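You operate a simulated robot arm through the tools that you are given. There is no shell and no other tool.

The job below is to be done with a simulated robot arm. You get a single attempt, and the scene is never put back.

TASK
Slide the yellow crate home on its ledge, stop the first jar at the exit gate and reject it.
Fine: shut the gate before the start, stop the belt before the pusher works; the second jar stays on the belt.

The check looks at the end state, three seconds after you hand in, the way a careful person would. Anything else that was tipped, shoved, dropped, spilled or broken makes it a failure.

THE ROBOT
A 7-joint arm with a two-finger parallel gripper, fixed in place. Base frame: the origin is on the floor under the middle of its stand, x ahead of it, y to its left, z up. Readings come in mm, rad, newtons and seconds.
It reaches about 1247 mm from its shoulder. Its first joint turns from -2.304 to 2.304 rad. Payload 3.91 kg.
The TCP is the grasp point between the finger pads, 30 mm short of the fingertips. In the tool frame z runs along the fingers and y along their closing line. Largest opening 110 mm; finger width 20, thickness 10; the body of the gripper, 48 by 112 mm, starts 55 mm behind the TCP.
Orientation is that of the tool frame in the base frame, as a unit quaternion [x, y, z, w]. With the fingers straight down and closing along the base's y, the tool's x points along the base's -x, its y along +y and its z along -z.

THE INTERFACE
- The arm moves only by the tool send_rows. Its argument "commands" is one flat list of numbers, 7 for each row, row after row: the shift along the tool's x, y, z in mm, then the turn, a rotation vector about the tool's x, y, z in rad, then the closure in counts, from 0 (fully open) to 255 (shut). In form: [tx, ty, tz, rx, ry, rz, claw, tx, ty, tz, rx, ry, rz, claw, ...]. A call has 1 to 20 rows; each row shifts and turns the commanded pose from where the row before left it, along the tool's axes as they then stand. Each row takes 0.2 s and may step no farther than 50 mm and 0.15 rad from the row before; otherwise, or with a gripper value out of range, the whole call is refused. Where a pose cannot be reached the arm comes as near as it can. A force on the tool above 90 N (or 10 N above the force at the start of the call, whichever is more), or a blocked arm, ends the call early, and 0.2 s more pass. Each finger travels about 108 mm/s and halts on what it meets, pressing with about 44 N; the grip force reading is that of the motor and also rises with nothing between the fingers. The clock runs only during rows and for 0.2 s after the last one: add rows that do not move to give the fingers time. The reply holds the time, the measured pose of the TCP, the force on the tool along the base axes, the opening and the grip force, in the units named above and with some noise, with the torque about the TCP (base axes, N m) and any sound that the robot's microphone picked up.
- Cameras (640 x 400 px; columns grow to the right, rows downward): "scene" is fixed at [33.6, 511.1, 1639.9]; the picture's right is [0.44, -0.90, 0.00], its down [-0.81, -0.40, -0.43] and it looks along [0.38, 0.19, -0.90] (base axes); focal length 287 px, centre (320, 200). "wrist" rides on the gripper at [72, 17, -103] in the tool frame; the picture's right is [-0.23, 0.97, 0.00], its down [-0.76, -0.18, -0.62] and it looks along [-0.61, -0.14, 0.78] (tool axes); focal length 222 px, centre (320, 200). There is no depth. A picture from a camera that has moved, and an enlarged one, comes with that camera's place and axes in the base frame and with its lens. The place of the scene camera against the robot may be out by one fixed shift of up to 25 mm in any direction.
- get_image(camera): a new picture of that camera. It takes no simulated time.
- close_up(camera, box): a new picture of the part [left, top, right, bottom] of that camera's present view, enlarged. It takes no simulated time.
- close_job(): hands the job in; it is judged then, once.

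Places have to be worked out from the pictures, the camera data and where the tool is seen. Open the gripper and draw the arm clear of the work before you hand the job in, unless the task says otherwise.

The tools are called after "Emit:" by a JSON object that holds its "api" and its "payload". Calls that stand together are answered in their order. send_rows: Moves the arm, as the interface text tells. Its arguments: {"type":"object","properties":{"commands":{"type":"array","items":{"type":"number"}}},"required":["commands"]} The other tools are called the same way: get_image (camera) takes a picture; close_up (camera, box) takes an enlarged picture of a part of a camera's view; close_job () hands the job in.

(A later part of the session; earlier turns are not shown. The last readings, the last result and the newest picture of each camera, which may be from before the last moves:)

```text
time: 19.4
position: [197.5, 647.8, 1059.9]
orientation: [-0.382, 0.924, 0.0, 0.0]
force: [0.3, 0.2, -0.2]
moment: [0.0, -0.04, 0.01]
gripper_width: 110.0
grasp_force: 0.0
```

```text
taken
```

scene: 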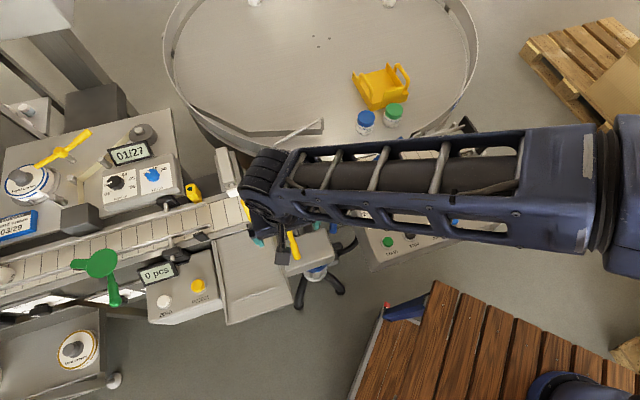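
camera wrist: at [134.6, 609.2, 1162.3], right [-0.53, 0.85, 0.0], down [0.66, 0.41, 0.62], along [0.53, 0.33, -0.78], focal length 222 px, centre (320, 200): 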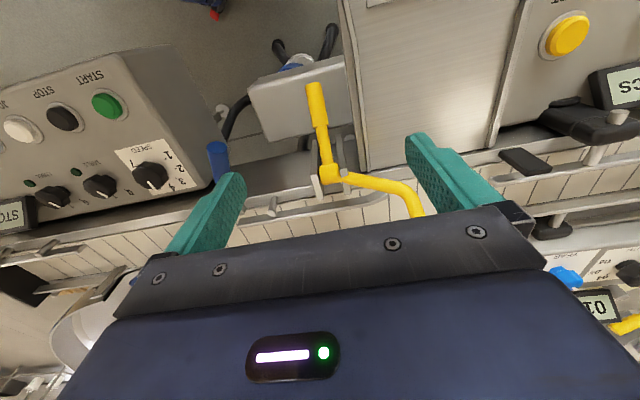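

The handle's grip point projects straight under the TCP as predicted (≈(197, 647, 910)). I'll narrow the fingers to about 36 mm opening, descend so the pads straddle the handle, and check before closing.

Emit:
{"api": "send_rows", "payload": {"commands": [0, 0, 0, 0, 0, 0, 172, 0, 0, 0, 0, 0, 0, 172, 0, 0, 0, 0, 0, 0, 172, 0, 0, 35, 0, 0, 0, 172, 0, 0, 35, 0, 0, 0, 172, 0, 0, 20, 0, 0, 0, 172]}}

Emit:
{"api": "get_image", "payload": {"camera": "wrist"}}

Emit:
{"api": "close_up", "payload": {"camera": "wrist", "box": [220, 60, 440, 220]}}

```text
time: 20.8
position: [196.0, 649.0, 970.5]
orientation: [-0.382, 0.924, 0.0, 0.001]
force: [0.0, 0.4, 0.0]
moment: [-0.01, 0.0, 0.01]
gripper_width: 35.6
grasp_force: 0.0
```

```text
taken
camera wrist: at [133.1, 609.4, 1073.0], right [-0.53, 0.85, 0.0], down [0.66, 0.41, 0.62], along [0.53, 0.33, -0.78], focal length 222 px, centre (320, 200)
```

wrist: 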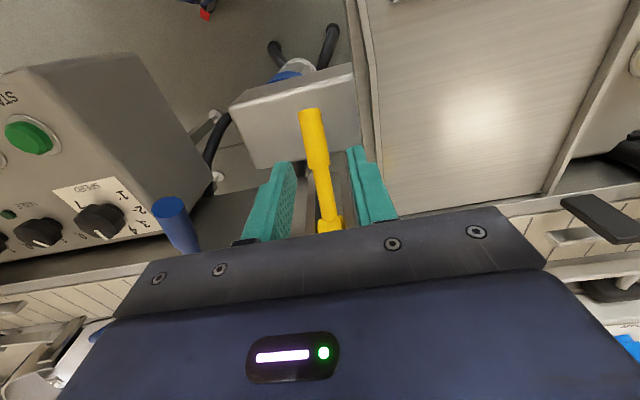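

```text
2.50 times, centred on (330, 140) of wrist
camera zoom: at [133.1, 609.4, 1073.0], right [-0.53, 0.85, 0.0], down [0.66, 0.41, 0.62], along [0.53, 0.33, -0.78], focal length 555 px, centre (295, 350)
```

zoom: 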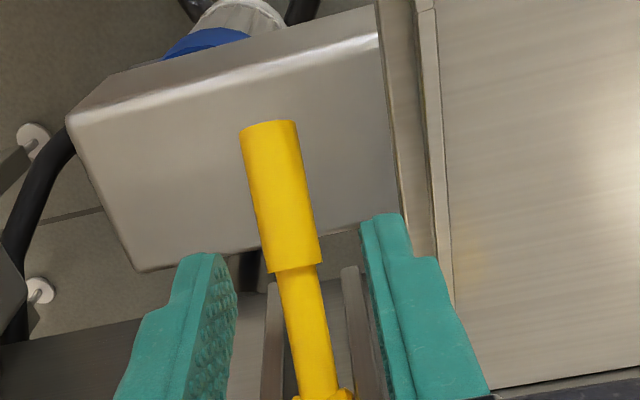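

The fingers straddle the handle line but the upstream finger would pass close to the ledge rail. I'll narrow to 28 mm, shift 8 mm toward the belt and descend to z ≈ 923, onto the thick part of the handle.

Emit:
{"api": "send_rows", "payload": {"commands": [-8, 0, 0, 0, 0, 0, 190, 0, 0, 0, 0, 0, 0, 190, 0, 0, 24, 0, 0, 0, 190, 0, 0, 23, 0, 0, 0, 190]}}

Emit:
{"api": "get_image", "payload": {"camera": "wrist"}}

Emit:
{"api": "close_up", "payload": {"camera": "wrist", "box": [220, 60, 440, 220]}}

```text
time: 21.8
position: [203.8, 654.8, 923.9]
orientation: [-0.382, 0.924, 0.0, 0.0]
force: [0.7, -0.2, 0.1]
moment: [0.05, 0.01, 0.0]
gripper_width: 28.1
grasp_force: 0.1
```

```text
taken
camera wrist: at [139.4, 615.7, 1025.7], right [-0.53, 0.85, 0.0], down [0.67, 0.41, 0.62], along [0.53, 0.33, -0.78], focal length 222 px, centre (320, 200)
```

wrist: 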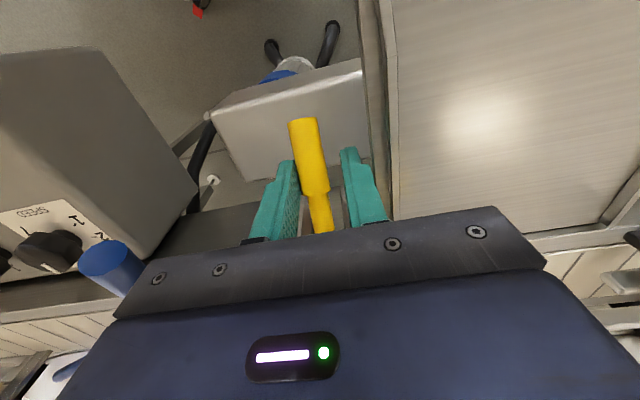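

```text
2.50 times, centred on (330, 140) of wrist
camera zoom: at [139.4, 615.7, 1025.7], right [-0.53, 0.85, 0.0], down [0.67, 0.41, 0.62], along [0.53, 0.33, -0.78], focal length 555 px, centre (295, 350)
```

zoom: 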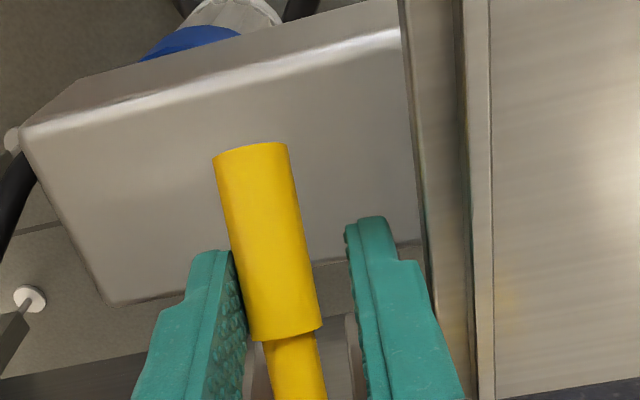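

The handle sits slightly toward the downstream finger, so I'll shift 3 mm that way and close on it.

Emit:
{"api": "send_rows", "payload": {"commands": [0, -3, 0, 0, 0, 0, 190, 0, 0, 0, 0, 0, 0, 225, 0, 0, 0, 0, 0, 0, 255, 0, 0, 0, 0, 0, 0, 255]}}

Emit:
{"api": "close_up", "payload": {"camera": "wrist", "box": [220, 60, 440, 220]}}

```text
time: 22.8
position: [205.4, 650.4, 922.4]
orientation: [-0.381, 0.925, -0.001, 0.0]
force: [11.3, -15.8, -0.1]
moment: [-0.34, -0.32, 0.14]
gripper_width: 18.7
grasp_force: 45.3
```

```text
2.50 times, centred on (330, 140) of wrist
camera zoom: at [142.4, 612.6, 1025.6], right [-0.53, 0.85, 0.0], down [0.66, 0.41, 0.62], along [0.53, 0.33, -0.78], focal length 555 px, centre (295, 350)
```

zoom: 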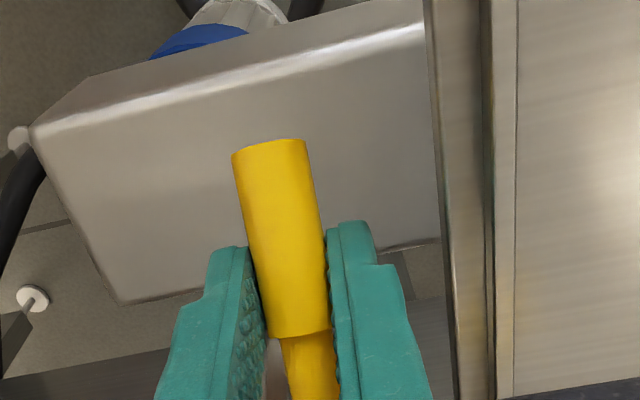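

Gripped (18.7 mm handle) with a 19 N side load along +u, so I relieve it by 2 mm and begin lifting the handle along its arc around the pivot.

Emit:
{"api": "send_rows", "payload": {"commands": [0, -2, 0, 0, 0, 0, 255, 3.65, 0, -6.1, 0, 0, 0, 255, 2.95, 0, -6.8, 0, 0, 0, 255]}}

Emit:
{"api": "get_image", "payload": {"camera": "wrist"}}

```text
time: 23.6
position: [200.5, 645.6, 935.7]
orientation: [-0.382, 0.924, 0.001, -0.001]
force: [1.4, 9.4, -16.7]
moment: [-0.67, 0.73, 0.1]
gripper_width: 18.6
grasp_force: 44.6
```

```text
taken
camera wrist: at [137.6, 607.3, 1037.8], right [-0.53, 0.85, 0.0], down [0.66, 0.41, 0.62], along [0.53, 0.33, -0.78], focal length 222 px, centre (320, 200)
```

wrist: 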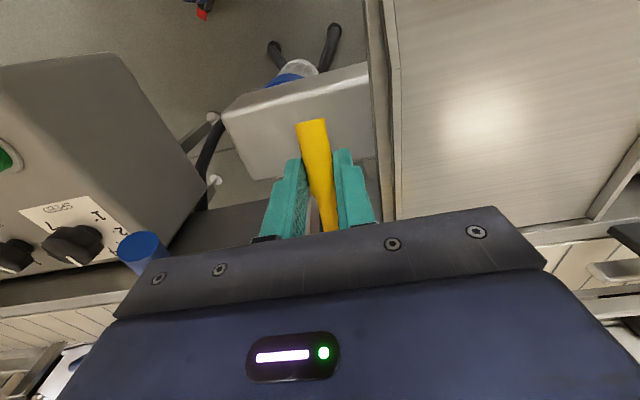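

The handle moves with a load of about 17 N. I continue along the arc.

Emit:
{"api": "send_rows", "payload": {"commands": [2.1, 0, -7.2, 0, 0, 0, 255, 1.3, 0, -7.3, 0, 0, 0, 255, 0.3, 0, -7.45, 0, 0, 0, 255]}}

Emit:
{"api": "get_image", "payload": {"camera": "wrist"}}

Emit:
{"api": "close_up", "payload": {"camera": "scene", "box": [200, 150, 360, 250]}}

```text
time: 24.4
position: [195.7, 641.7, 956.5]
orientation: [-0.381, 0.924, -0.001, -0.001]
force: [-8.9, 0.8, -18.3]
moment: [-0.82, 1.05, 0.1]
gripper_width: 18.8
grasp_force: 45.2
```

```text
taken
camera wrist: at [134.1, 603.9, 1059.3], right [-0.53, 0.85, 0.0], down [0.67, 0.41, 0.62], along [0.53, 0.33, -0.78], focal length 222 px, centre (320, 200)
```

wrist: 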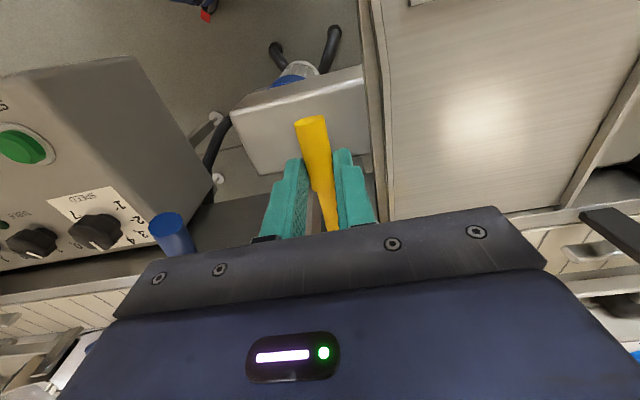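

```text
4.00 times, centred on (280, 200) of scene
camera zoom: at [33.6, 511.1, 1639.9], right [0.44, -0.9, 0.0], down [-0.81, -0.4, -0.43], along [0.38, 0.19, -0.9], focal length 1150 px, centre (480, 200)
```

zoom: 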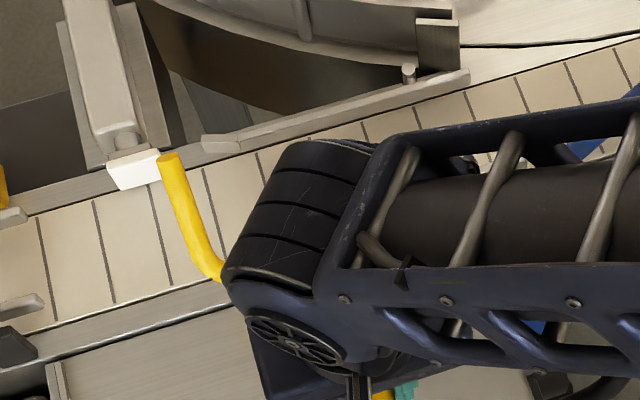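

The rod is swinging down over the belt as intended. Continuing the arc.

Emit:
{"api": "send_rows", "payload": {"commands": [-0.6, 0, -7.4, 0, 0, 0, 255, -1.5, 0, -7.3, 0, 0, 0, 255, -2.3, 0, -7.1, 0, 0, 0, 255]}}

Emit:
{"api": "close_up", "payload": {"camera": "scene", "box": [200, 150, 360, 250]}}

Emit:
{"api": "get_image", "payload": {"camera": "wrist"}}

```text
time: 25.2
position: [200.7, 647.0, 982.2]
orientation: [-0.382, 0.924, 0.001, 0.002]
force: [-0.8, 0.1, 0.1]
moment: [0.0, -0.08, -0.01]
gripper_width: 0.0
grasp_force: 37.6
```

```text
4.00 times, centred on (280, 200) of scene
camera zoom: at [33.6, 511.1, 1639.9], right [0.44, -0.9, 0.0], down [-0.81, -0.4, -0.43], along [0.38, 0.19, -0.9], focal length 1150 px, centre (480, 200)
```

zoom: 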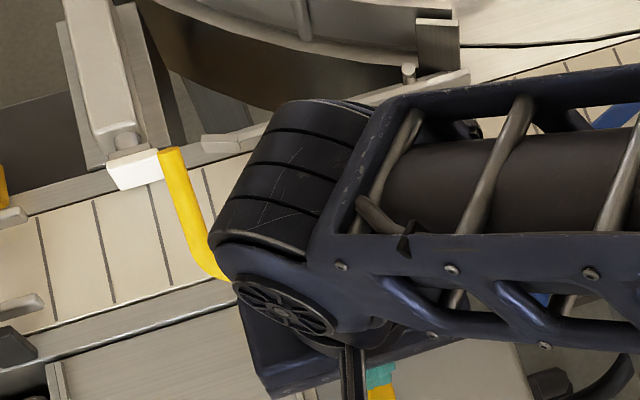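

```text
taken
camera wrist: at [139.0, 607.6, 1083.5], right [-0.53, 0.85, 0.0], down [0.66, 0.41, 0.63], along [0.53, 0.33, -0.78], focal length 222 px, centre (320, 200)
```

wrist: 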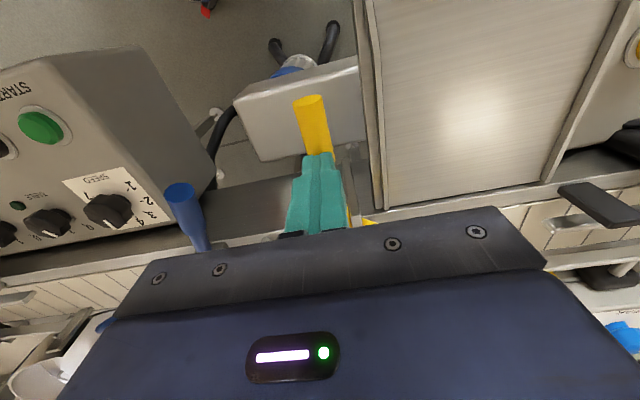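

The handle slipped out below the fingers near the end of the arc (opening 0, no load). It may have reached its stop. I'll raise and back off to look at the gate's state.

Emit:
{"api": "send_rows", "payload": {"commands": [0, 0, -40, 0, 0, 0, 255, 30, 0, -35, 0, 0, 0, 255, 40, 0, -20, 0, 0, 0, 255, 40, 0, 0, 0, 0, 0, 255, 40, 0, 0, 0, 0, 0, 255]}}

Emit:
{"api": "get_image", "payload": {"camera": "wrist"}}

Emit:
{"api": "close_up", "payload": {"camera": "wrist", "box": [240, 100, 480, 240]}}

Emit:
{"api": "close_up", "payload": {"camera": "scene", "box": [200, 150, 360, 250]}}

```text
time: 26.4
position: [93.3, 539.5, 1072.1]
orientation: [-0.381, 0.924, 0.0, 0.001]
force: [1.1, -0.1, 0.3]
moment: [-0.02, 0.04, 0.0]
gripper_width: 0.1
grasp_force: 37.4
```

```text
taken
camera wrist: at [30.9, 500.6, 1175.0], right [-0.53, 0.85, 0.0], down [0.67, 0.41, 0.62], along [0.53, 0.33, -0.78], focal length 222 px, centre (320, 200)
```

wrist: 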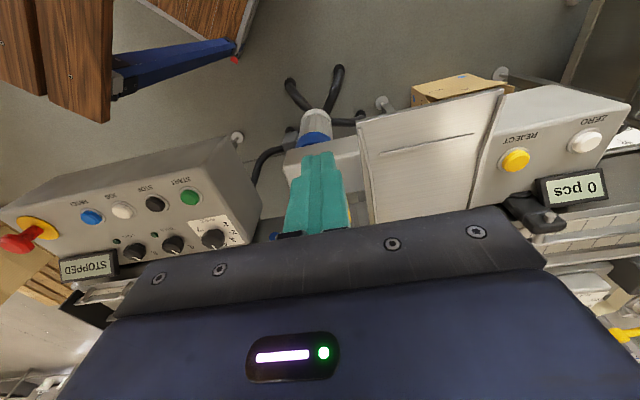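

```text
2.67 times, centred on (360, 170) of wrist
camera zoom: at [30.9, 500.6, 1175.0], right [-0.53, 0.85, 0.0], down [0.67, 0.41, 0.62], along [0.53, 0.33, -0.78], focal length 592 px, centre (213, 280)
```

zoom: 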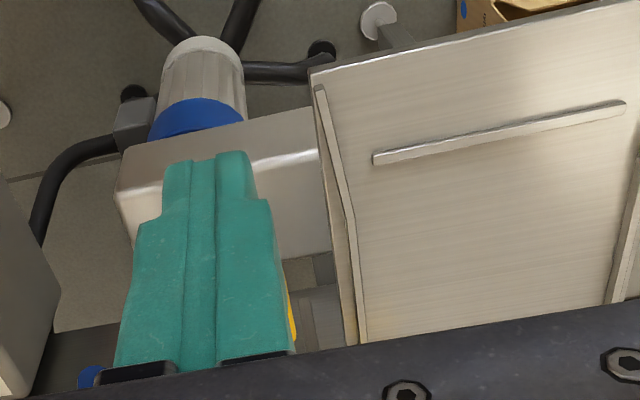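

```text
4.00 times, centred on (280, 200) of scene
camera zoom: at [33.6, 511.1, 1639.9], right [0.44, -0.9, 0.0], down [-0.81, -0.4, -0.43], along [0.38, 0.19, -0.9], focal length 1150 px, centre (480, 200)
```

zoom: 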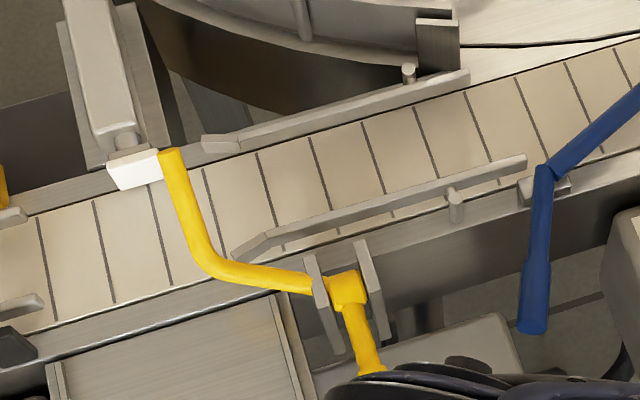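

The gate is only half-closed: the handle is now level and the rod points about 34° above horizontal. The 18 N grip slipped, so instead I'll finish by pressing the rod down from above with closed fingertips at about (247, 798). First I move above it.

Emit:
{"api": "send_rows", "payload": {"commands": [0, 0, -45, 0, 0, 0, 255, -41.6, 10.6, 0, 0, 0, 0, 255, -41.6, 10.6, 0, 0, 0, 0, 255, -41.6, 10.6, 0, 0, 0, 0, 255, -41.6, 10.6, 0, 0, 0, 0, 255, -41.6, 10.6, 0, 0, 0, 0, 255, -41.6, 10.6, 0, 0, 0, 0, 255, -41.6, 10.6, 0, 0, 0, 0, 255]}}

Emit:
{"api": "get_image", "payload": {"camera": "wrist"}}

Emit:
{"api": "close_up", "payload": {"camera": "wrist", "box": [240, 60, 440, 200]}}

Emit:
{"api": "get_image", "payload": {"camera": "scene"}}

```text
time: 28.2
position: [249.3, 798.0, 1119.0]
orientation: [-0.382, 0.924, 0.0, 0.001]
force: [-0.6, -0.6, 1.7]
moment: [0.01, -0.03, 0.03]
gripper_width: 0.1
grasp_force: 38.0
```

```text
taken
camera wrist: at [186.3, 759.9, 1222.6], right [-0.53, 0.85, 0.0], down [0.66, 0.41, 0.62], along [0.53, 0.33, -0.78], focal length 222 px, centre (320, 200)
```

wrist: 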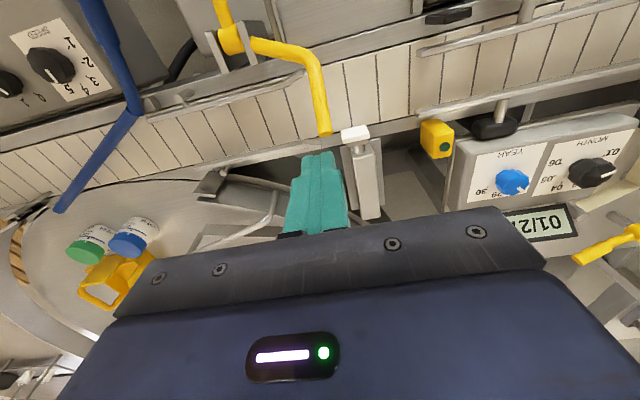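

```text
2.86 times, centred on (340, 130) of wrist
camera zoom: at [186.3, 759.9, 1222.6], right [-0.53, 0.85, 0.0], down [0.66, 0.41, 0.62], along [0.53, 0.33, -0.78], focal length 635 px, centre (263, 400)
```

zoom: 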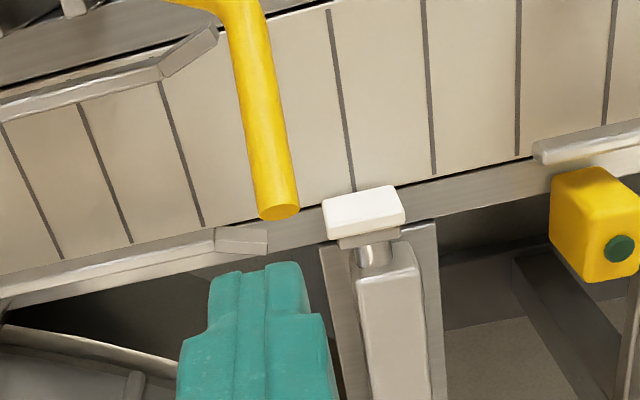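

```text
taken
```

scene: 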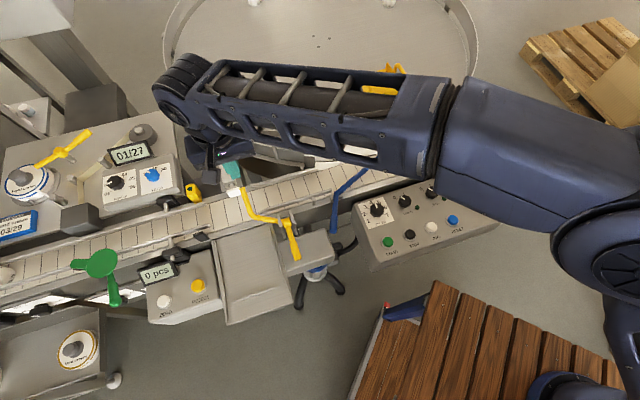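

The rod's end face is still visible from above, so it is angled up; the rod lies under column ~322, in line with my TCP. I'll pull back 10 mm so I press mid-rod and descend to just above it.

Emit:
{"api": "send_rows", "payload": {"commands": [10, 0, 20, 0, 0, 0, 255, 0, 0, 20, 0, 0, 0, 255, 0, 0, 15, 0, 0, 0, 255]}}

Emit:
{"api": "close_up", "payload": {"camera": "wrist", "box": [240, 60, 440, 200]}}

```text
time: 29.0
position: [241.1, 790.9, 1065.6]
orientation: [-0.382, 0.924, -0.001, 0.001]
force: [-0.8, -1.1, -0.7]
moment: [0.01, -0.01, 0.0]
gripper_width: 0.0
grasp_force: 37.5
```

```text
2.86 times, centred on (340, 130) of wrist
camera zoom: at [179.2, 752.0, 1167.5], right [-0.53, 0.85, 0.0], down [0.66, 0.41, 0.62], along [0.53, 0.33, -0.78], focal length 635 px, centre (263, 400)
```

zoom: 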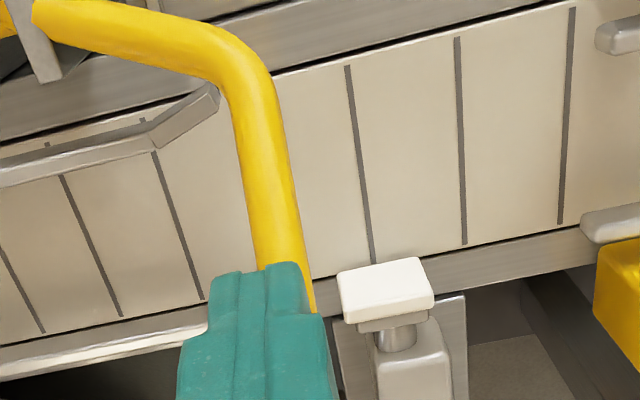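

The rod passes slightly upstream (right) of the fingertips, so I shift 5 mm that way and lower in small steps, watching the force.

Emit:
{"api": "send_rows", "payload": {"commands": [0, 5, 0, 0, 0, 0, 255, 0, 0, 6, 0, 0, 0, 255, 0, 0, 6, 0, 0, 0, 255, 0, 0, 6, 0, 0, 0, 255]}}

Emit:
{"api": "close_up", "payload": {"camera": "wrist", "box": [240, 60, 440, 200]}}

```text
time: 30.0
position: [237.0, 794.6, 1046.5]
orientation: [-0.382, 0.924, 0.001, 0.0]
force: [-0.1, 0.1, -0.2]
moment: [-0.01, 0.01, -0.01]
gripper_width: 0.0
grasp_force: 37.0
```

```text
2.86 times, centred on (340, 130) of wrist
camera zoom: at [174.6, 755.3, 1148.8], right [-0.53, 0.85, 0.0], down [0.66, 0.41, 0.62], along [0.53, 0.33, -0.78], focal length 635 px, centre (263, 400)
```

zoom: 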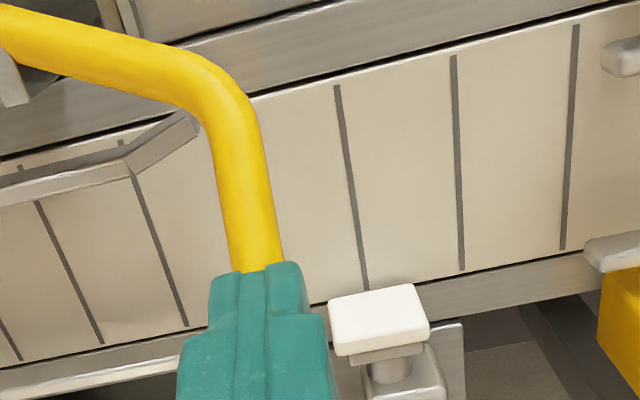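

Well aligned now. I continue down in small steps until contact.

Emit:
{"api": "send_rows", "payload": {"commands": [0, 0, 5, 0, 0, 0, 255, 0, 0, 5, 0, 0, 0, 255, 0, 0, 5, 0, 0, 0, 255, 0, 0, 5, 0, 0, 0, 255]}}

Emit:
{"api": "close_up", "payload": {"camera": "wrist", "box": [240, 60, 440, 200]}}

```text
time: 31.0
position: [237.6, 794.7, 1026.4]
orientation: [-0.381, 0.925, 0.0, 0.001]
force: [0.4, 0.8, 0.6]
moment: [-0.03, 0.0, 0.03]
gripper_width: 0.0
grasp_force: 37.7
```

```text
2.86 times, centred on (340, 130) of wrist
camera zoom: at [175.3, 755.4, 1128.8], right [-0.53, 0.85, 0.0], down [0.66, 0.41, 0.62], along [0.53, 0.33, -0.78], focal length 635 px, centre (263, 400)
```

zoom: 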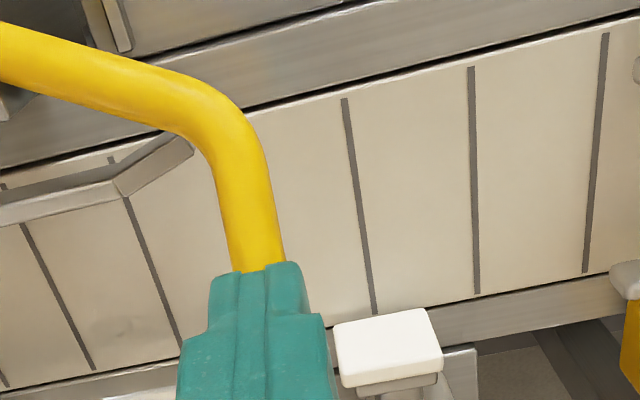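

No contact yet (tips at z ≈ 996). I continue down slowly.

Emit:
{"api": "send_rows", "payload": {"commands": [0, 0, 5, 0, 0, 0, 255, 0, 0, 5, 0, 0, 0, 255, 0, 0, 5, 0, 0, 0, 255, 0, 0, 5, 0, 0, 0, 255]}}

Emit:
{"api": "close_up", "payload": {"camera": "wrist", "box": [240, 60, 440, 200]}}

Emit:
{"api": "close_up", "payload": {"camera": "scene", "box": [200, 150, 360, 250]}}

```text
time: 32.0
position: [238.5, 793.2, 1005.9]
orientation: [-0.382, 0.924, 0.0, 0.0]
force: [0.7, -1.2, 0.7]
moment: [-0.03, -0.01, 0.02]
gripper_width: 0.0
grasp_force: 37.5
```

```text
2.86 times, centred on (340, 130) of wrist
camera zoom: at [175.8, 754.9, 1108.7], right [-0.53, 0.85, 0.0], down [0.66, 0.41, 0.62], along [0.53, 0.33, -0.78], focal length 635 px, centre (263, 400)
```

zoom: 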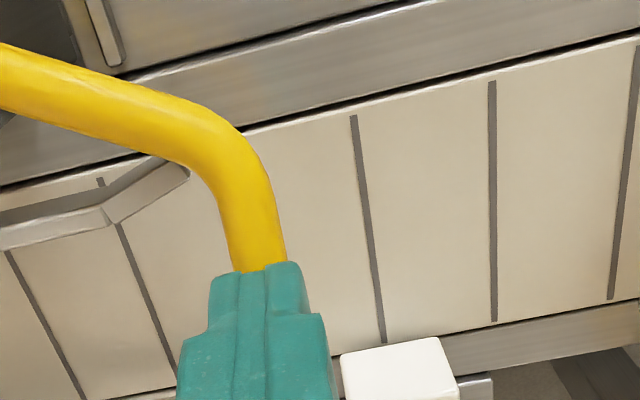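

```text
4.00 times, centred on (280, 200) of scene
camera zoom: at [33.6, 511.1, 1639.9], right [0.44, -0.9, 0.0], down [-0.81, -0.4, -0.43], along [0.38, 0.19, -0.9], focal length 1150 px, centre (480, 200)
```

zoom: 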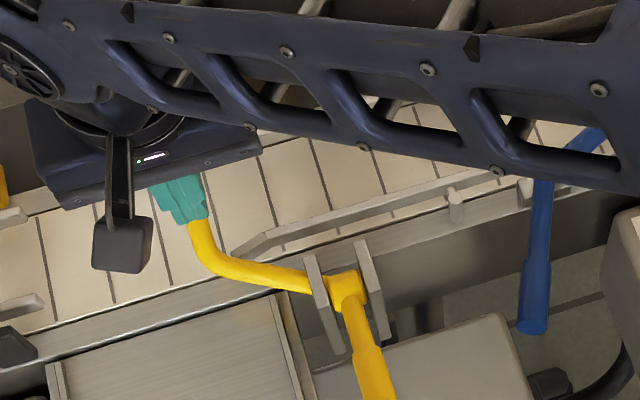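

Still no contact at tip height 976, so the rod is lower than I estimated, perhaps nearly horizontal already. I'll keep descending in small steps.

Emit:
{"api": "send_rows", "payload": {"commands": [0, 0, 4, 0, 0, 0, 255, 0, 0, 4, 0, 0, 0, 255, 0, 0, 4, 0, 0, 0, 255]}}

Emit:
{"api": "close_up", "payload": {"camera": "wrist", "box": [240, 60, 440, 200]}}

```text
time: 32.8
position: [238.1, 794.8, 994.4]
orientation: [-0.383, 0.924, 0.0, 0.0]
force: [-0.2, 0.5, -0.1]
moment: [0.04, 0.01, -0.01]
gripper_width: 0.0
grasp_force: 38.0
```

```text
2.86 times, centred on (340, 130) of wrist
camera zoom: at [175.8, 755.5, 1097.1], right [-0.53, 0.85, 0.0], down [0.66, 0.41, 0.62], along [0.53, 0.33, -0.78], focal length 635 px, centre (263, 400)
```

zoom: 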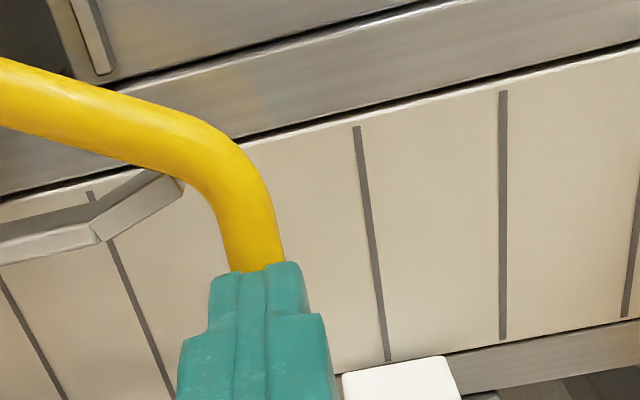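

By triangulating the elbow at two camera heights I get (221, 775, 962), meaning the rod might already be low. I'll go on descending a little to feel for contact.

Emit:
{"api": "send_rows", "payload": {"commands": [0, 0, 3, 0, 0, 0, 255, 0, 0, 3, 0, 0, 0, 255, 0, 0, 3, 0, 0, 0, 255, 0, 0, 3, 0, 0, 0, 255]}}

Emit:
{"api": "get_image", "payload": {"camera": "wrist"}}

```text
time: 33.8
position: [239.2, 793.8, 982.9]
orientation: [-0.382, 0.924, -0.001, 0.0]
force: [-0.2, -0.2, -0.7]
moment: [0.01, -0.01, 0.0]
gripper_width: 0.0
grasp_force: 37.1
```

```text
taken
camera wrist: at [176.0, 755.0, 1084.7], right [-0.53, 0.85, 0.0], down [0.66, 0.41, 0.62], along [0.53, 0.33, -0.78], focal length 222 px, centre (320, 200)
```

wrist: 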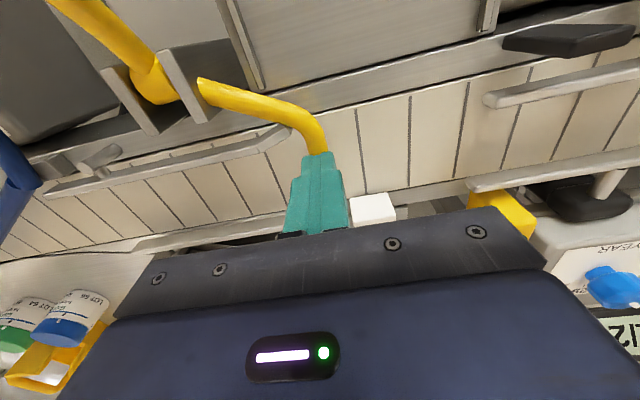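

No contact even with tips at z ≈ 953, so the rod seems to lie low across the belt. I'll lift off, move downstream and turn the camera upstream to see the gate from the side.

Emit:
{"api": "send_rows", "payload": {"commands": [0, 0, -45, 0, 0, 0, 255, 0, 0, -45, 0, 0, 0, 255, 0, 0, -45, 0, 0, 0, 255, 18, -38.4, 0, 0, 0, 0, 255, 18, -38.4, 0, 0, 0, 0, 255, 18, -38.4, 0, 0, 0, 0, 255, 18, -38.4, 0, 0, 0, 0, 255, 18, -38.4, 0, 0, 0, 0, 255, 0, 0, 0, 0, 0, -0.1427, 255, 0, 0, 0, 0, 0, -0.1427, 255, 0, 0, 0, 0, 0, -0.1427, 255, 0, 0, 0, 0, 0, -0.1427, 255, 0, 0, 0, 0, 0, -0.1427, 255, 0, 0, 0, 0, 0, -0.1427, 255, 0, 0, 0, 0, 0, -0.1427, 255, 0, 0, 0, 0, 0, -0.1427, 255, 0, 0, 0, 0, 0, -0.1427, 255, 0, 0, 0, 0, 0, -0.1427, 255, 0, 0, 0, 0, 0, -0.1427, 255]}}

Emit:
{"api": "get_image", "payload": {"camera": "wrist"}}

Emit:
{"api": "get_image", "payload": {"camera": "scene"}}

```text
time: 37.8
position: [309.7, 595.7, 1118.0]
orientation: [0.924, -0.382, 0.0, 0.0]
force: [-0.2, 0.7, -0.9]
moment: [0.02, 0.02, 0.01]
gripper_width: 0.0
grasp_force: 37.7
```

```text
taken
camera wrist: at [349.7, 532.0, 1220.3], right [-0.85, -0.53, 0.0], down [-0.41, 0.66, 0.62], along [-0.33, 0.53, -0.78], focal length 222 px, centre (320, 200)
```

wrist: 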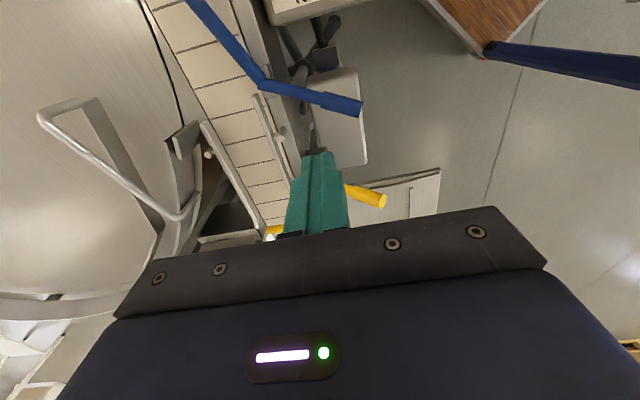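

```text
taken
```

scene: 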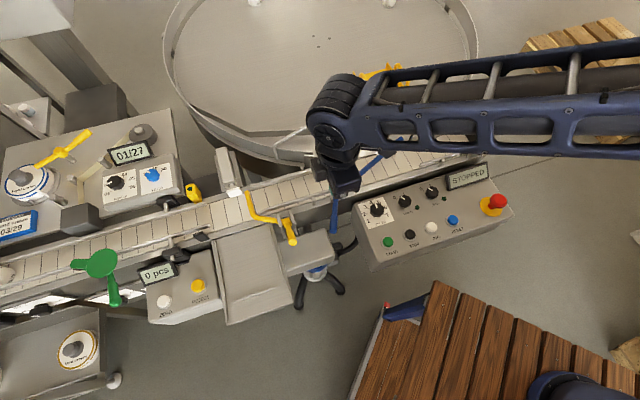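

The handle now appears shortened in the scene view (end at (293,243)), meaning it swung up: the gate has gone down across the belt. I'll zoom in to verify.

Emit:
{"api": "close_up", "payload": {"camera": "scene", "box": [210, 170, 330, 260]}}

Emit:
{"api": "close_up", "payload": {"camera": "wrist", "box": [220, 120, 420, 250]}}

```text
4.44 times, centred on (270, 215) of scene
camera zoom: at [33.6, 511.1, 1639.9], right [0.44, -0.9, 0.0], down [-0.81, -0.4, -0.43], along [0.38, 0.19, -0.9], focal length 1278 px, centre (542, 133)
```

zoom: 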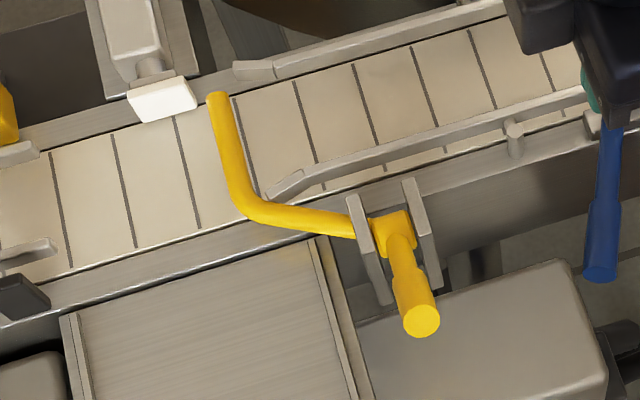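

```text
3.08 times, centred on (320, 185) of wrist
camera zoom: at [349.7, 532.0, 1220.3], right [-0.85, -0.53, 0.0], down [-0.41, 0.66, 0.62], along [-0.33, 0.53, -0.78], focal length 684 px, centre (320, 246)
```

zoom: 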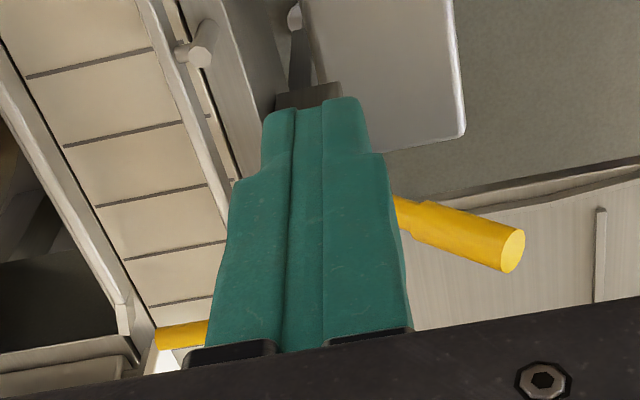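

The close-up shows the rod flat across the belt (parallel to the slats) and the handle pointing up and out: the gate is shut. Next I go to the crate: move above its front tab at about (757, 596) with the fingers open, staying high.

Emit:
{"api": "send_rows", "payload": {"commands": [31.6, -31.6, 0, 0, 0, 0, 0, 31.6, -31.6, 0, 0, 0, 0, 0, 31.6, -31.6, 0, 0, 0, 0, 0, 31.6, -31.6, 0, 0, 0, 0, 0, 31.6, -31.6, 0, 0, 0, 0, 0, 31.6, -31.6, 0, 0, 0, 0, 0, 31.6, -31.6, 0, 0, 0, 0, 0, 31.6, -31.6, 0, 0, 0, 0, 0, 31.6, -31.6, 0, 0, 0, 0, 0, 31.6, -31.6, 0, 0, 0, 0, 0]}}

Emit:
{"api": "get_image", "payload": {"camera": "wrist"}}

Emit:
{"api": "close_up", "payload": {"camera": "wrist", "box": [200, 40, 440, 200]}}

Emit:
{"api": "close_up", "payload": {"camera": "scene", "box": [210, 170, 330, 260]}}

```text
time: 40.0
position: [756.1, 594.7, 1118.8]
orientation: [0.924, -0.383, 0.0, -0.002]
force: [-1.2, -0.4, 0.9]
moment: [-0.03, -0.04, 0.01]
gripper_width: 110.1
grasp_force: 0.1
```

```text
taken
camera wrist: at [796.3, 531.4, 1221.6], right [-0.85, -0.53, 0.0], down [-0.41, 0.66, 0.62], along [-0.33, 0.53, -0.78], focal length 222 px, centre (320, 200)
```

wrist: 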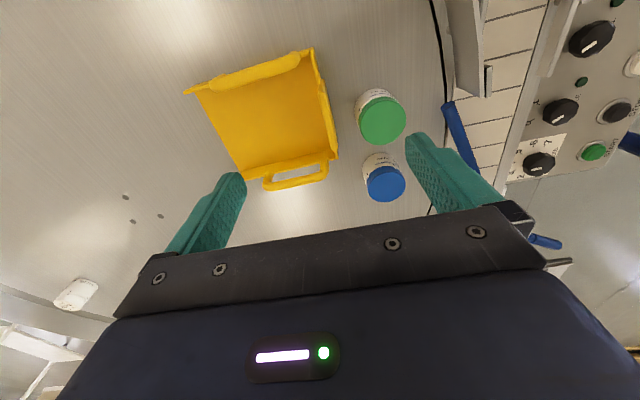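

```text
2.50 times, centred on (320, 120) of wrist
camera zoom: at [796.3, 531.4, 1221.6], right [-0.85, -0.53, 0.0], down [-0.41, 0.66, 0.62], along [-0.33, 0.53, -0.78], focal length 555 px, centre (320, 400)
```

zoom: 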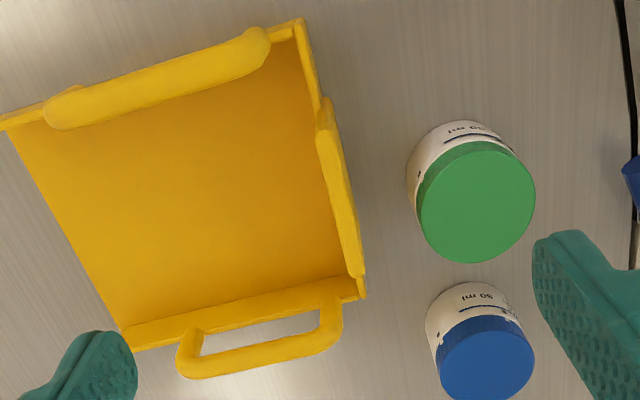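

```text
4.44 times, centred on (270, 215) of scene
camera zoom: at [33.6, 511.1, 1639.9], right [0.44, -0.9, 0.0], down [-0.81, -0.4, -0.43], along [0.38, 0.19, -0.9], focal length 1278 px, centre (542, 133)
```

zoom: 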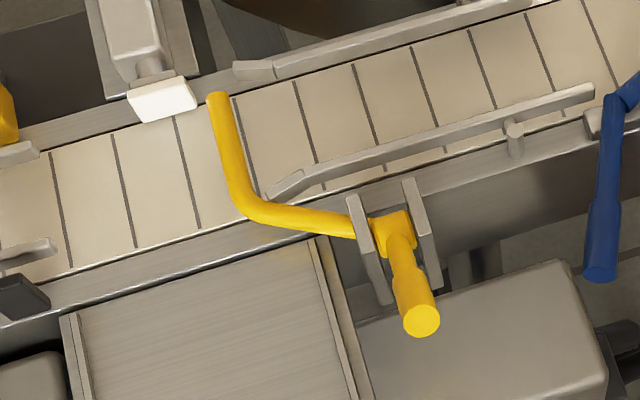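

I have a clear view of the crate: its tall front tab runs along the belt direction at about (749, 591), top z ≈ 991, with the green jar about 30 mm in front. I'll align over the tab (shifted 6 mm downstream, away from the jar), narrow the fingers to 30 mm and descend part-way to check.

Emit:
{"api": "send_rows", "payload": {"commands": [6, 7.5, 0, 0, 0, 0, 185, 0, 0, 0, 0, 0, 0, 185, 0, 0, 0, 0, 0, 0, 185, 0, 0, 35, 0, 0, 0, 185, 0, 0, 30, 0, 0, 0, 185]}}

Emit:
{"api": "get_image", "payload": {"camera": "wrist"}}

Emit:
{"api": "close_up", "payload": {"camera": "wrist", "box": [220, 60, 440, 220]}}

```text
time: 41.2
position: [757.0, 585.6, 1053.8]
orientation: [0.923, -0.384, 0.001, -0.001]
force: [-0.1, 0.5, 0.8]
moment: [0.02, -0.03, 0.03]
gripper_width: 30.3
grasp_force: 0.0
```

```text
taken
camera wrist: at [796.1, 522.1, 1156.5], right [-0.85, -0.53, 0.0], down [-0.41, 0.66, 0.62], along [-0.33, 0.53, -0.78], focal length 222 px, centre (320, 200)
```

wrist: 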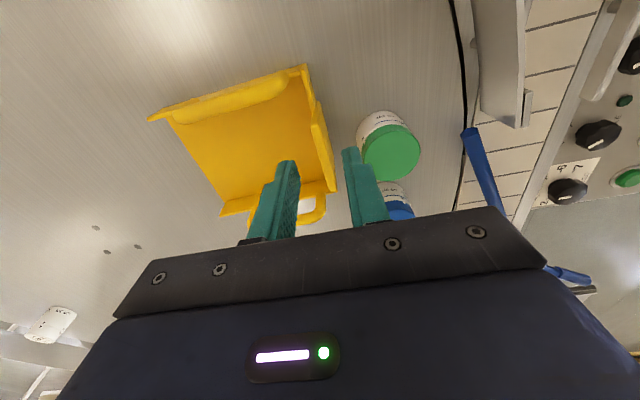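

```text
2.50 times, centred on (330, 140) of wrist
camera zoom: at [796.1, 522.1, 1156.5], right [-0.85, -0.53, 0.0], down [-0.41, 0.66, 0.62], along [-0.33, 0.53, -0.78], focal length 555 px, centre (295, 350)
```

zoom: 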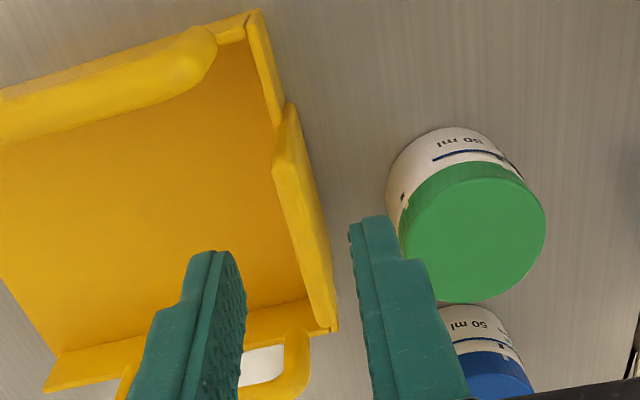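

Fingers straddle the tab with the outer finger clear of the green jar (jar spans u 57–109; fingers at u ≥ 111). I'll nudge 2 mm to centre and descend to z ≈ 988.

Emit:
{"api": "send_rows", "payload": {"commands": [0, 2, 0, 0, 0, 0, 185, 0, 0, 25, 0, 0, 0, 185, 0, 0, 20, 0, 0, 0, 185, 0, 0, 20, 0, 0, 0, 185]}}

Emit:
{"api": "get_image", "payload": {"camera": "wrist"}}

Emit:
{"api": "close_up", "payload": {"camera": "wrist", "box": [220, 60, 440, 220]}}

```text
time: 42.2
position: [755.4, 582.9, 987.4]
orientation: [0.924, -0.383, 0.0, -0.001]
force: [0.5, 0.0, 0.2]
moment: [-0.01, -0.03, -0.03]
gripper_width: 30.4
grasp_force: 0.1
```

```text
taken
camera wrist: at [794.9, 519.7, 1090.0], right [-0.85, -0.53, 0.0], down [-0.41, 0.66, 0.62], along [-0.33, 0.53, -0.78], focal length 222 px, centre (320, 200)
```

wrist: 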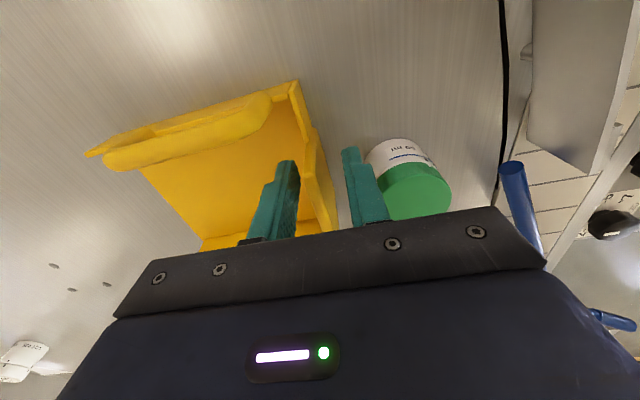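

```text
2.50 times, centred on (330, 140) of wrist
camera zoom: at [794.9, 519.7, 1090.0], right [-0.85, -0.53, 0.0], down [-0.41, 0.66, 0.62], along [-0.33, 0.53, -0.78], focal length 555 px, centre (295, 350)
```

zoom: 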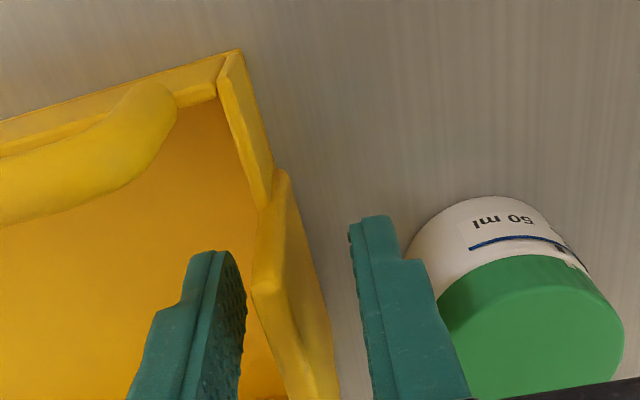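

The tab is between the pads with about 48 mm of overlap (tab top ≈ z 1005). I close the gripper on it.

Emit:
{"api": "send_rows", "payload": {"commands": [0, 0, 0, 0, 0, 0, 215, 0, 0, 0, 0, 0, 0, 240, 0, 0, 0, 0, 0, 0, 255, 0, 0, 0, 0, 0, 0, 255]}}

Emit:
{"api": "close_up", "payload": {"camera": "wrist", "box": [220, 60, 440, 220]}}

```text
time: 43.2
position: [755.6, 582.2, 987.4]
orientation: [0.924, -0.383, 0.0, 0.0]
force: [0.3, 1.2, 0.1]
moment: [-0.05, 0.01, 0.01]
gripper_width: 7.7
grasp_force: 44.3
```

```text
2.50 times, centred on (330, 140) of wrist
camera zoom: at [795.0, 519.9, 1089.8], right [-0.85, -0.53, 0.0], down [-0.41, 0.66, 0.62], along [-0.33, 0.53, -0.78], focal length 555 px, centre (295, 350)
```

zoom: 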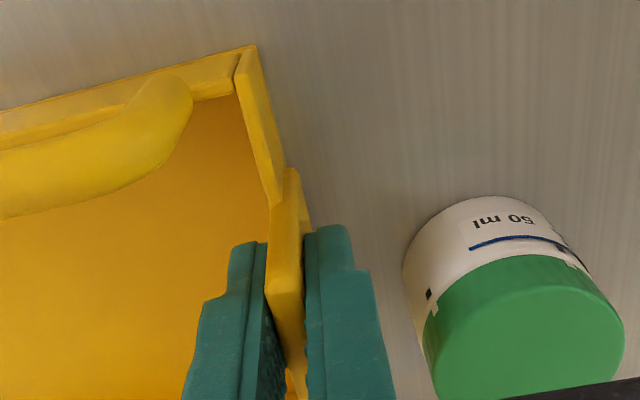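

Firm grip on the 7.7 mm tab. I lift a little and check that the crate comes up level.

Emit:
{"api": "send_rows", "payload": {"commands": [0, 0, -5, 0, 0, 0, 255, 0, 0, -10, 0, 0, 0, 255, 0, 0, -15, 0, 0, 0, 255]}}

Emit:
{"api": "get_image", "payload": {"camera": "wrist"}}

Emit:
{"api": "close_up", "payload": {"camera": "scene", "box": [330, 40, 450, 140]}}

```text
time: 44.0
position: [754.5, 581.8, 1015.8]
orientation: [0.924, -0.383, 0.0, -0.001]
force: [-0.2, 0.4, -2.4]
moment: [-0.16, 0.05, 0.0]
gripper_width: 7.2
grasp_force: 43.7
```

```text
taken
camera wrist: at [794.0, 519.7, 1119.5], right [-0.85, -0.53, 0.0], down [-0.41, 0.66, 0.62], along [-0.33, 0.53, -0.78], focal length 222 px, centre (320, 200)
```

wrist: 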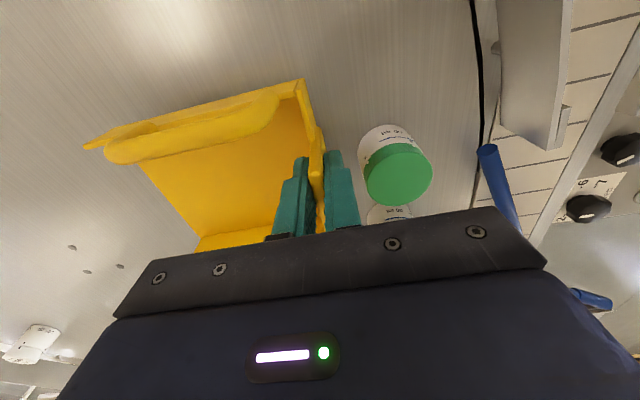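

```text
4.00 times, centred on (390, 90) of scene
camera zoom: at [33.6, 511.1, 1639.9], right [0.44, -0.9, 0.0], down [-0.81, -0.4, -0.43], along [0.38, 0.19, -0.9], focal length 1150 px, centre (40, 640)
```

zoom: 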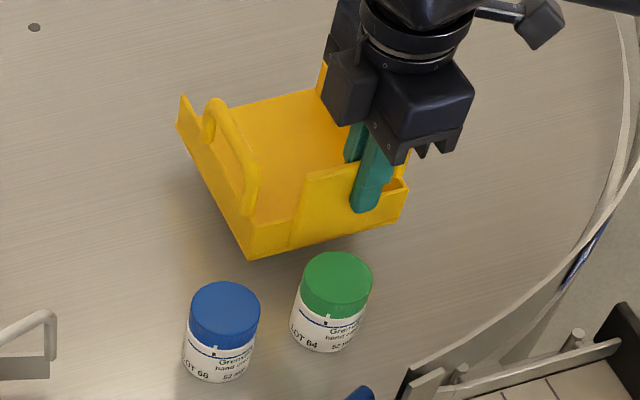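

The crate is held level (about 2.4 N). From the views, it spans u −86…+47 mm and v −5…+149 mm around the TCP, with its floor 76 mm below. I'll raise it well clear and carry it toward the ledge, stopping first beside it for a look.

Emit:
{"api": "send_rows", "payload": {"commands": [0, 0, -28, 0, 0, 0, 255, 0, 0, -30, 0, 0, 0, 255, 0, 0, -30, 0, 0, 0, 255, 0, 0, -26, 0, 0, 0, 255, -26.8, 23, 0, 0, 0, 0, 255, -26.8, 23, 0, 0, 0, 0, 255, -26.8, 23, 0, 0, 0, 0, 255, -26.8, 23, 0, 0, 0, 0, 255, -26.8, 23, 0, 0, 0, 0, 255, -26.8, 23, 0, 0, 0, 0, 255, -26.8, 23, 0, 0, 0, 0, 255, -26.8, 23, 0, 0, 0, 0, 255, -26.8, 23, 0, 0, 0, 0, 255, -26.8, 23, 0, 0, 0, 0, 255, -26.8, 23, 0, 0, 0, 0, 255, -26.8, 23, 0, 0, 0, 0, 255, -26.8, 23, 0, 0, 0, 0, 255, -26.8, 23, 0, 0, 0, 0, 255, -26.8, 23, 0, 0, 0, 0, 255]}}

Emit:
{"api": "get_image", "payload": {"camera": "wrist"}}

Emit:
{"api": "get_image", "payload": {"camera": "scene"}}

```text
time: 48.0
position: [226.7, 626.1, 1133.2]
orientation: [0.923, -0.385, 0.0, 0.0]
force: [0.7, -0.2, -1.5]
moment: [-0.13, 0.14, 0.03]
gripper_width: 7.3
grasp_force: 44.0
```

```text
taken
camera wrist: at [266.4, 563.1, 1235.5], right [-0.85, -0.53, 0.0], down [-0.41, 0.67, 0.62], along [-0.33, 0.53, -0.78], focal length 222 px, centre (320, 200)
```

wrist: 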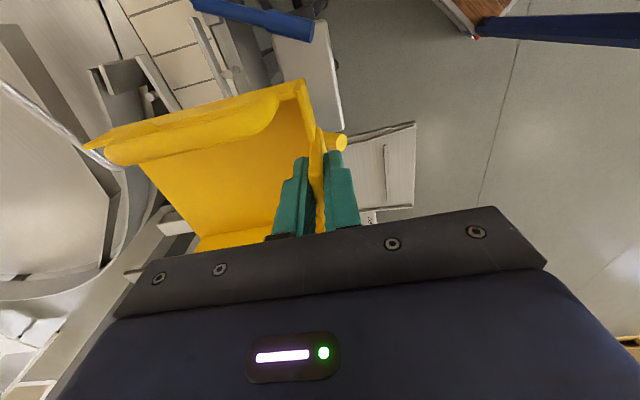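

```text
taken
```

scene: 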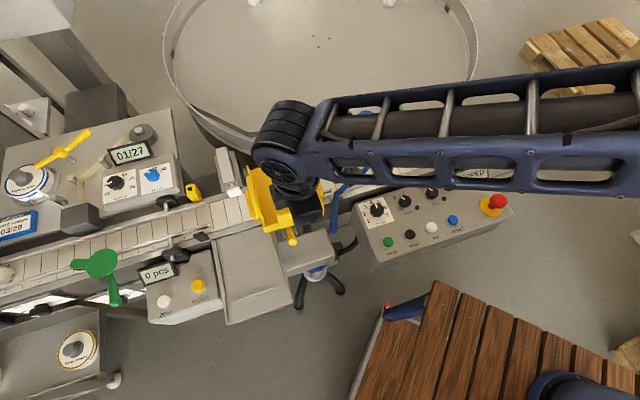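

Part of the ledge's outer end shows to the right of the crate. To see the whole ledge unobstructed I'll shift inward over the belt (still high) so that the ledge lies right of the crate in view.

Emit:
{"api": "send_rows", "payload": {"commands": [-16, -33, 0, 0, 0, 0, 255, -16, -33, 0, 0, 0, 0, 255, -16, -33, 0, 0, 0, 0, 255]}}

Emit:
{"api": "get_image", "payload": {"camera": "wrist"}}

Emit:
{"api": "close_up", "payload": {"camera": "wrist", "box": [320, 40, 560, 210]}}

```text
time: 48.8
position: [262.6, 728.3, 1133.6]
orientation: [0.924, -0.383, 0.0, -0.001]
force: [-0.9, -0.8, -1.4]
moment: [-0.11, 0.01, 0.02]
gripper_width: 7.8
grasp_force: 43.8
```

```text
taken
camera wrist: at [302.4, 666.3, 1236.0], right [-0.85, -0.53, 0.0], down [-0.41, 0.66, 0.62], along [-0.33, 0.53, -0.78], focal length 222 px, centre (320, 200)
```

wrist: 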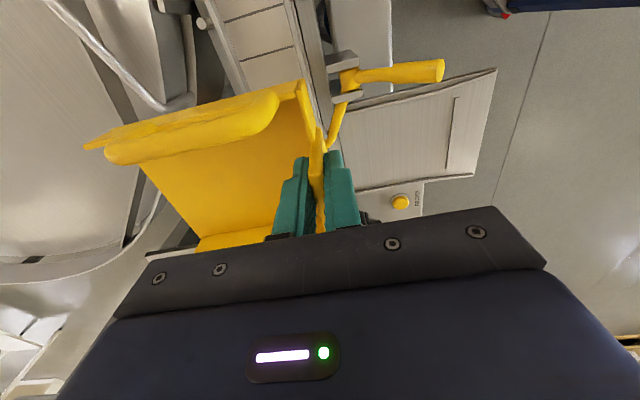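

```text
2.35 times, centred on (440, 125) of wrist
camera zoom: at [302.4, 666.3, 1236.0], right [-0.85, -0.53, 0.0], down [-0.41, 0.66, 0.62], along [-0.33, 0.53, -0.78], focal length 523 px, centre (38, 376)
```

zoom: 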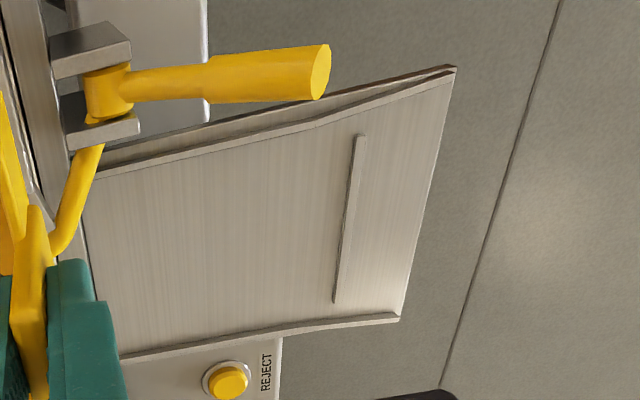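

This gives a clear view of the ledge: rails straight near the belt, flaring at the outer end, with the stop bar. I take a second view 60 mm further upstream for triangulation.

Emit:
{"api": "send_rows", "payload": {"commands": [-30, 0, 0, 0, 0, 0, 255, -30, 0, 0, 0, 0, 0, 255]}}

Emit:
{"api": "get_image", "payload": {"camera": "wrist"}}

Emit:
{"api": "close_up", "payload": {"camera": "wrist", "box": [320, 0, 560, 170]}}

```text
time: 49.4
position: [220.8, 772.2, 1132.6]
orientation: [0.923, -0.384, -0.001, 0.0]
force: [1.4, -0.4, -1.9]
moment: [-0.06, 0.11, -0.02]
gripper_width: 7.7
grasp_force: 44.5
```

```text
taken
camera wrist: at [260.2, 708.8, 1234.3], right [-0.85, -0.53, 0.0], down [-0.41, 0.67, 0.62], along [-0.33, 0.53, -0.78], focal length 222 px, centre (320, 200)
```

wrist: 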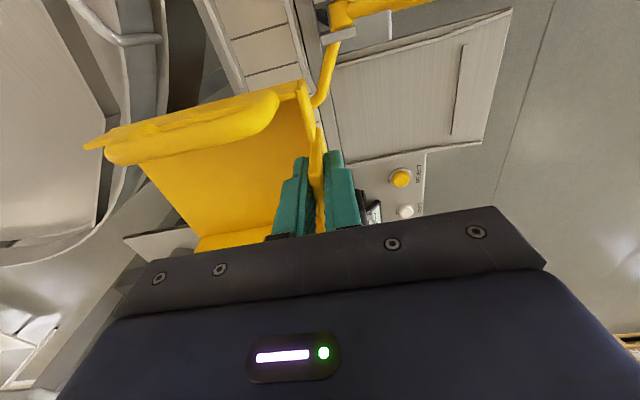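

```text
2.35 times, centred on (440, 85) of wrist
camera zoom: at [260.2, 708.8, 1234.3], right [-0.85, -0.53, 0.0], down [-0.41, 0.67, 0.62], along [-0.33, 0.53, -0.78], focal length 523 px, centre (38, 471)
```

zoom: 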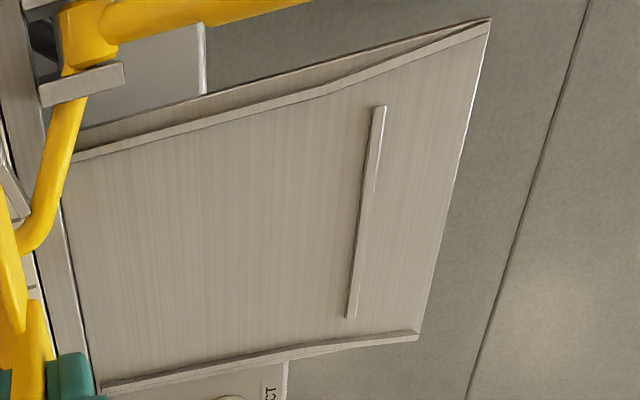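

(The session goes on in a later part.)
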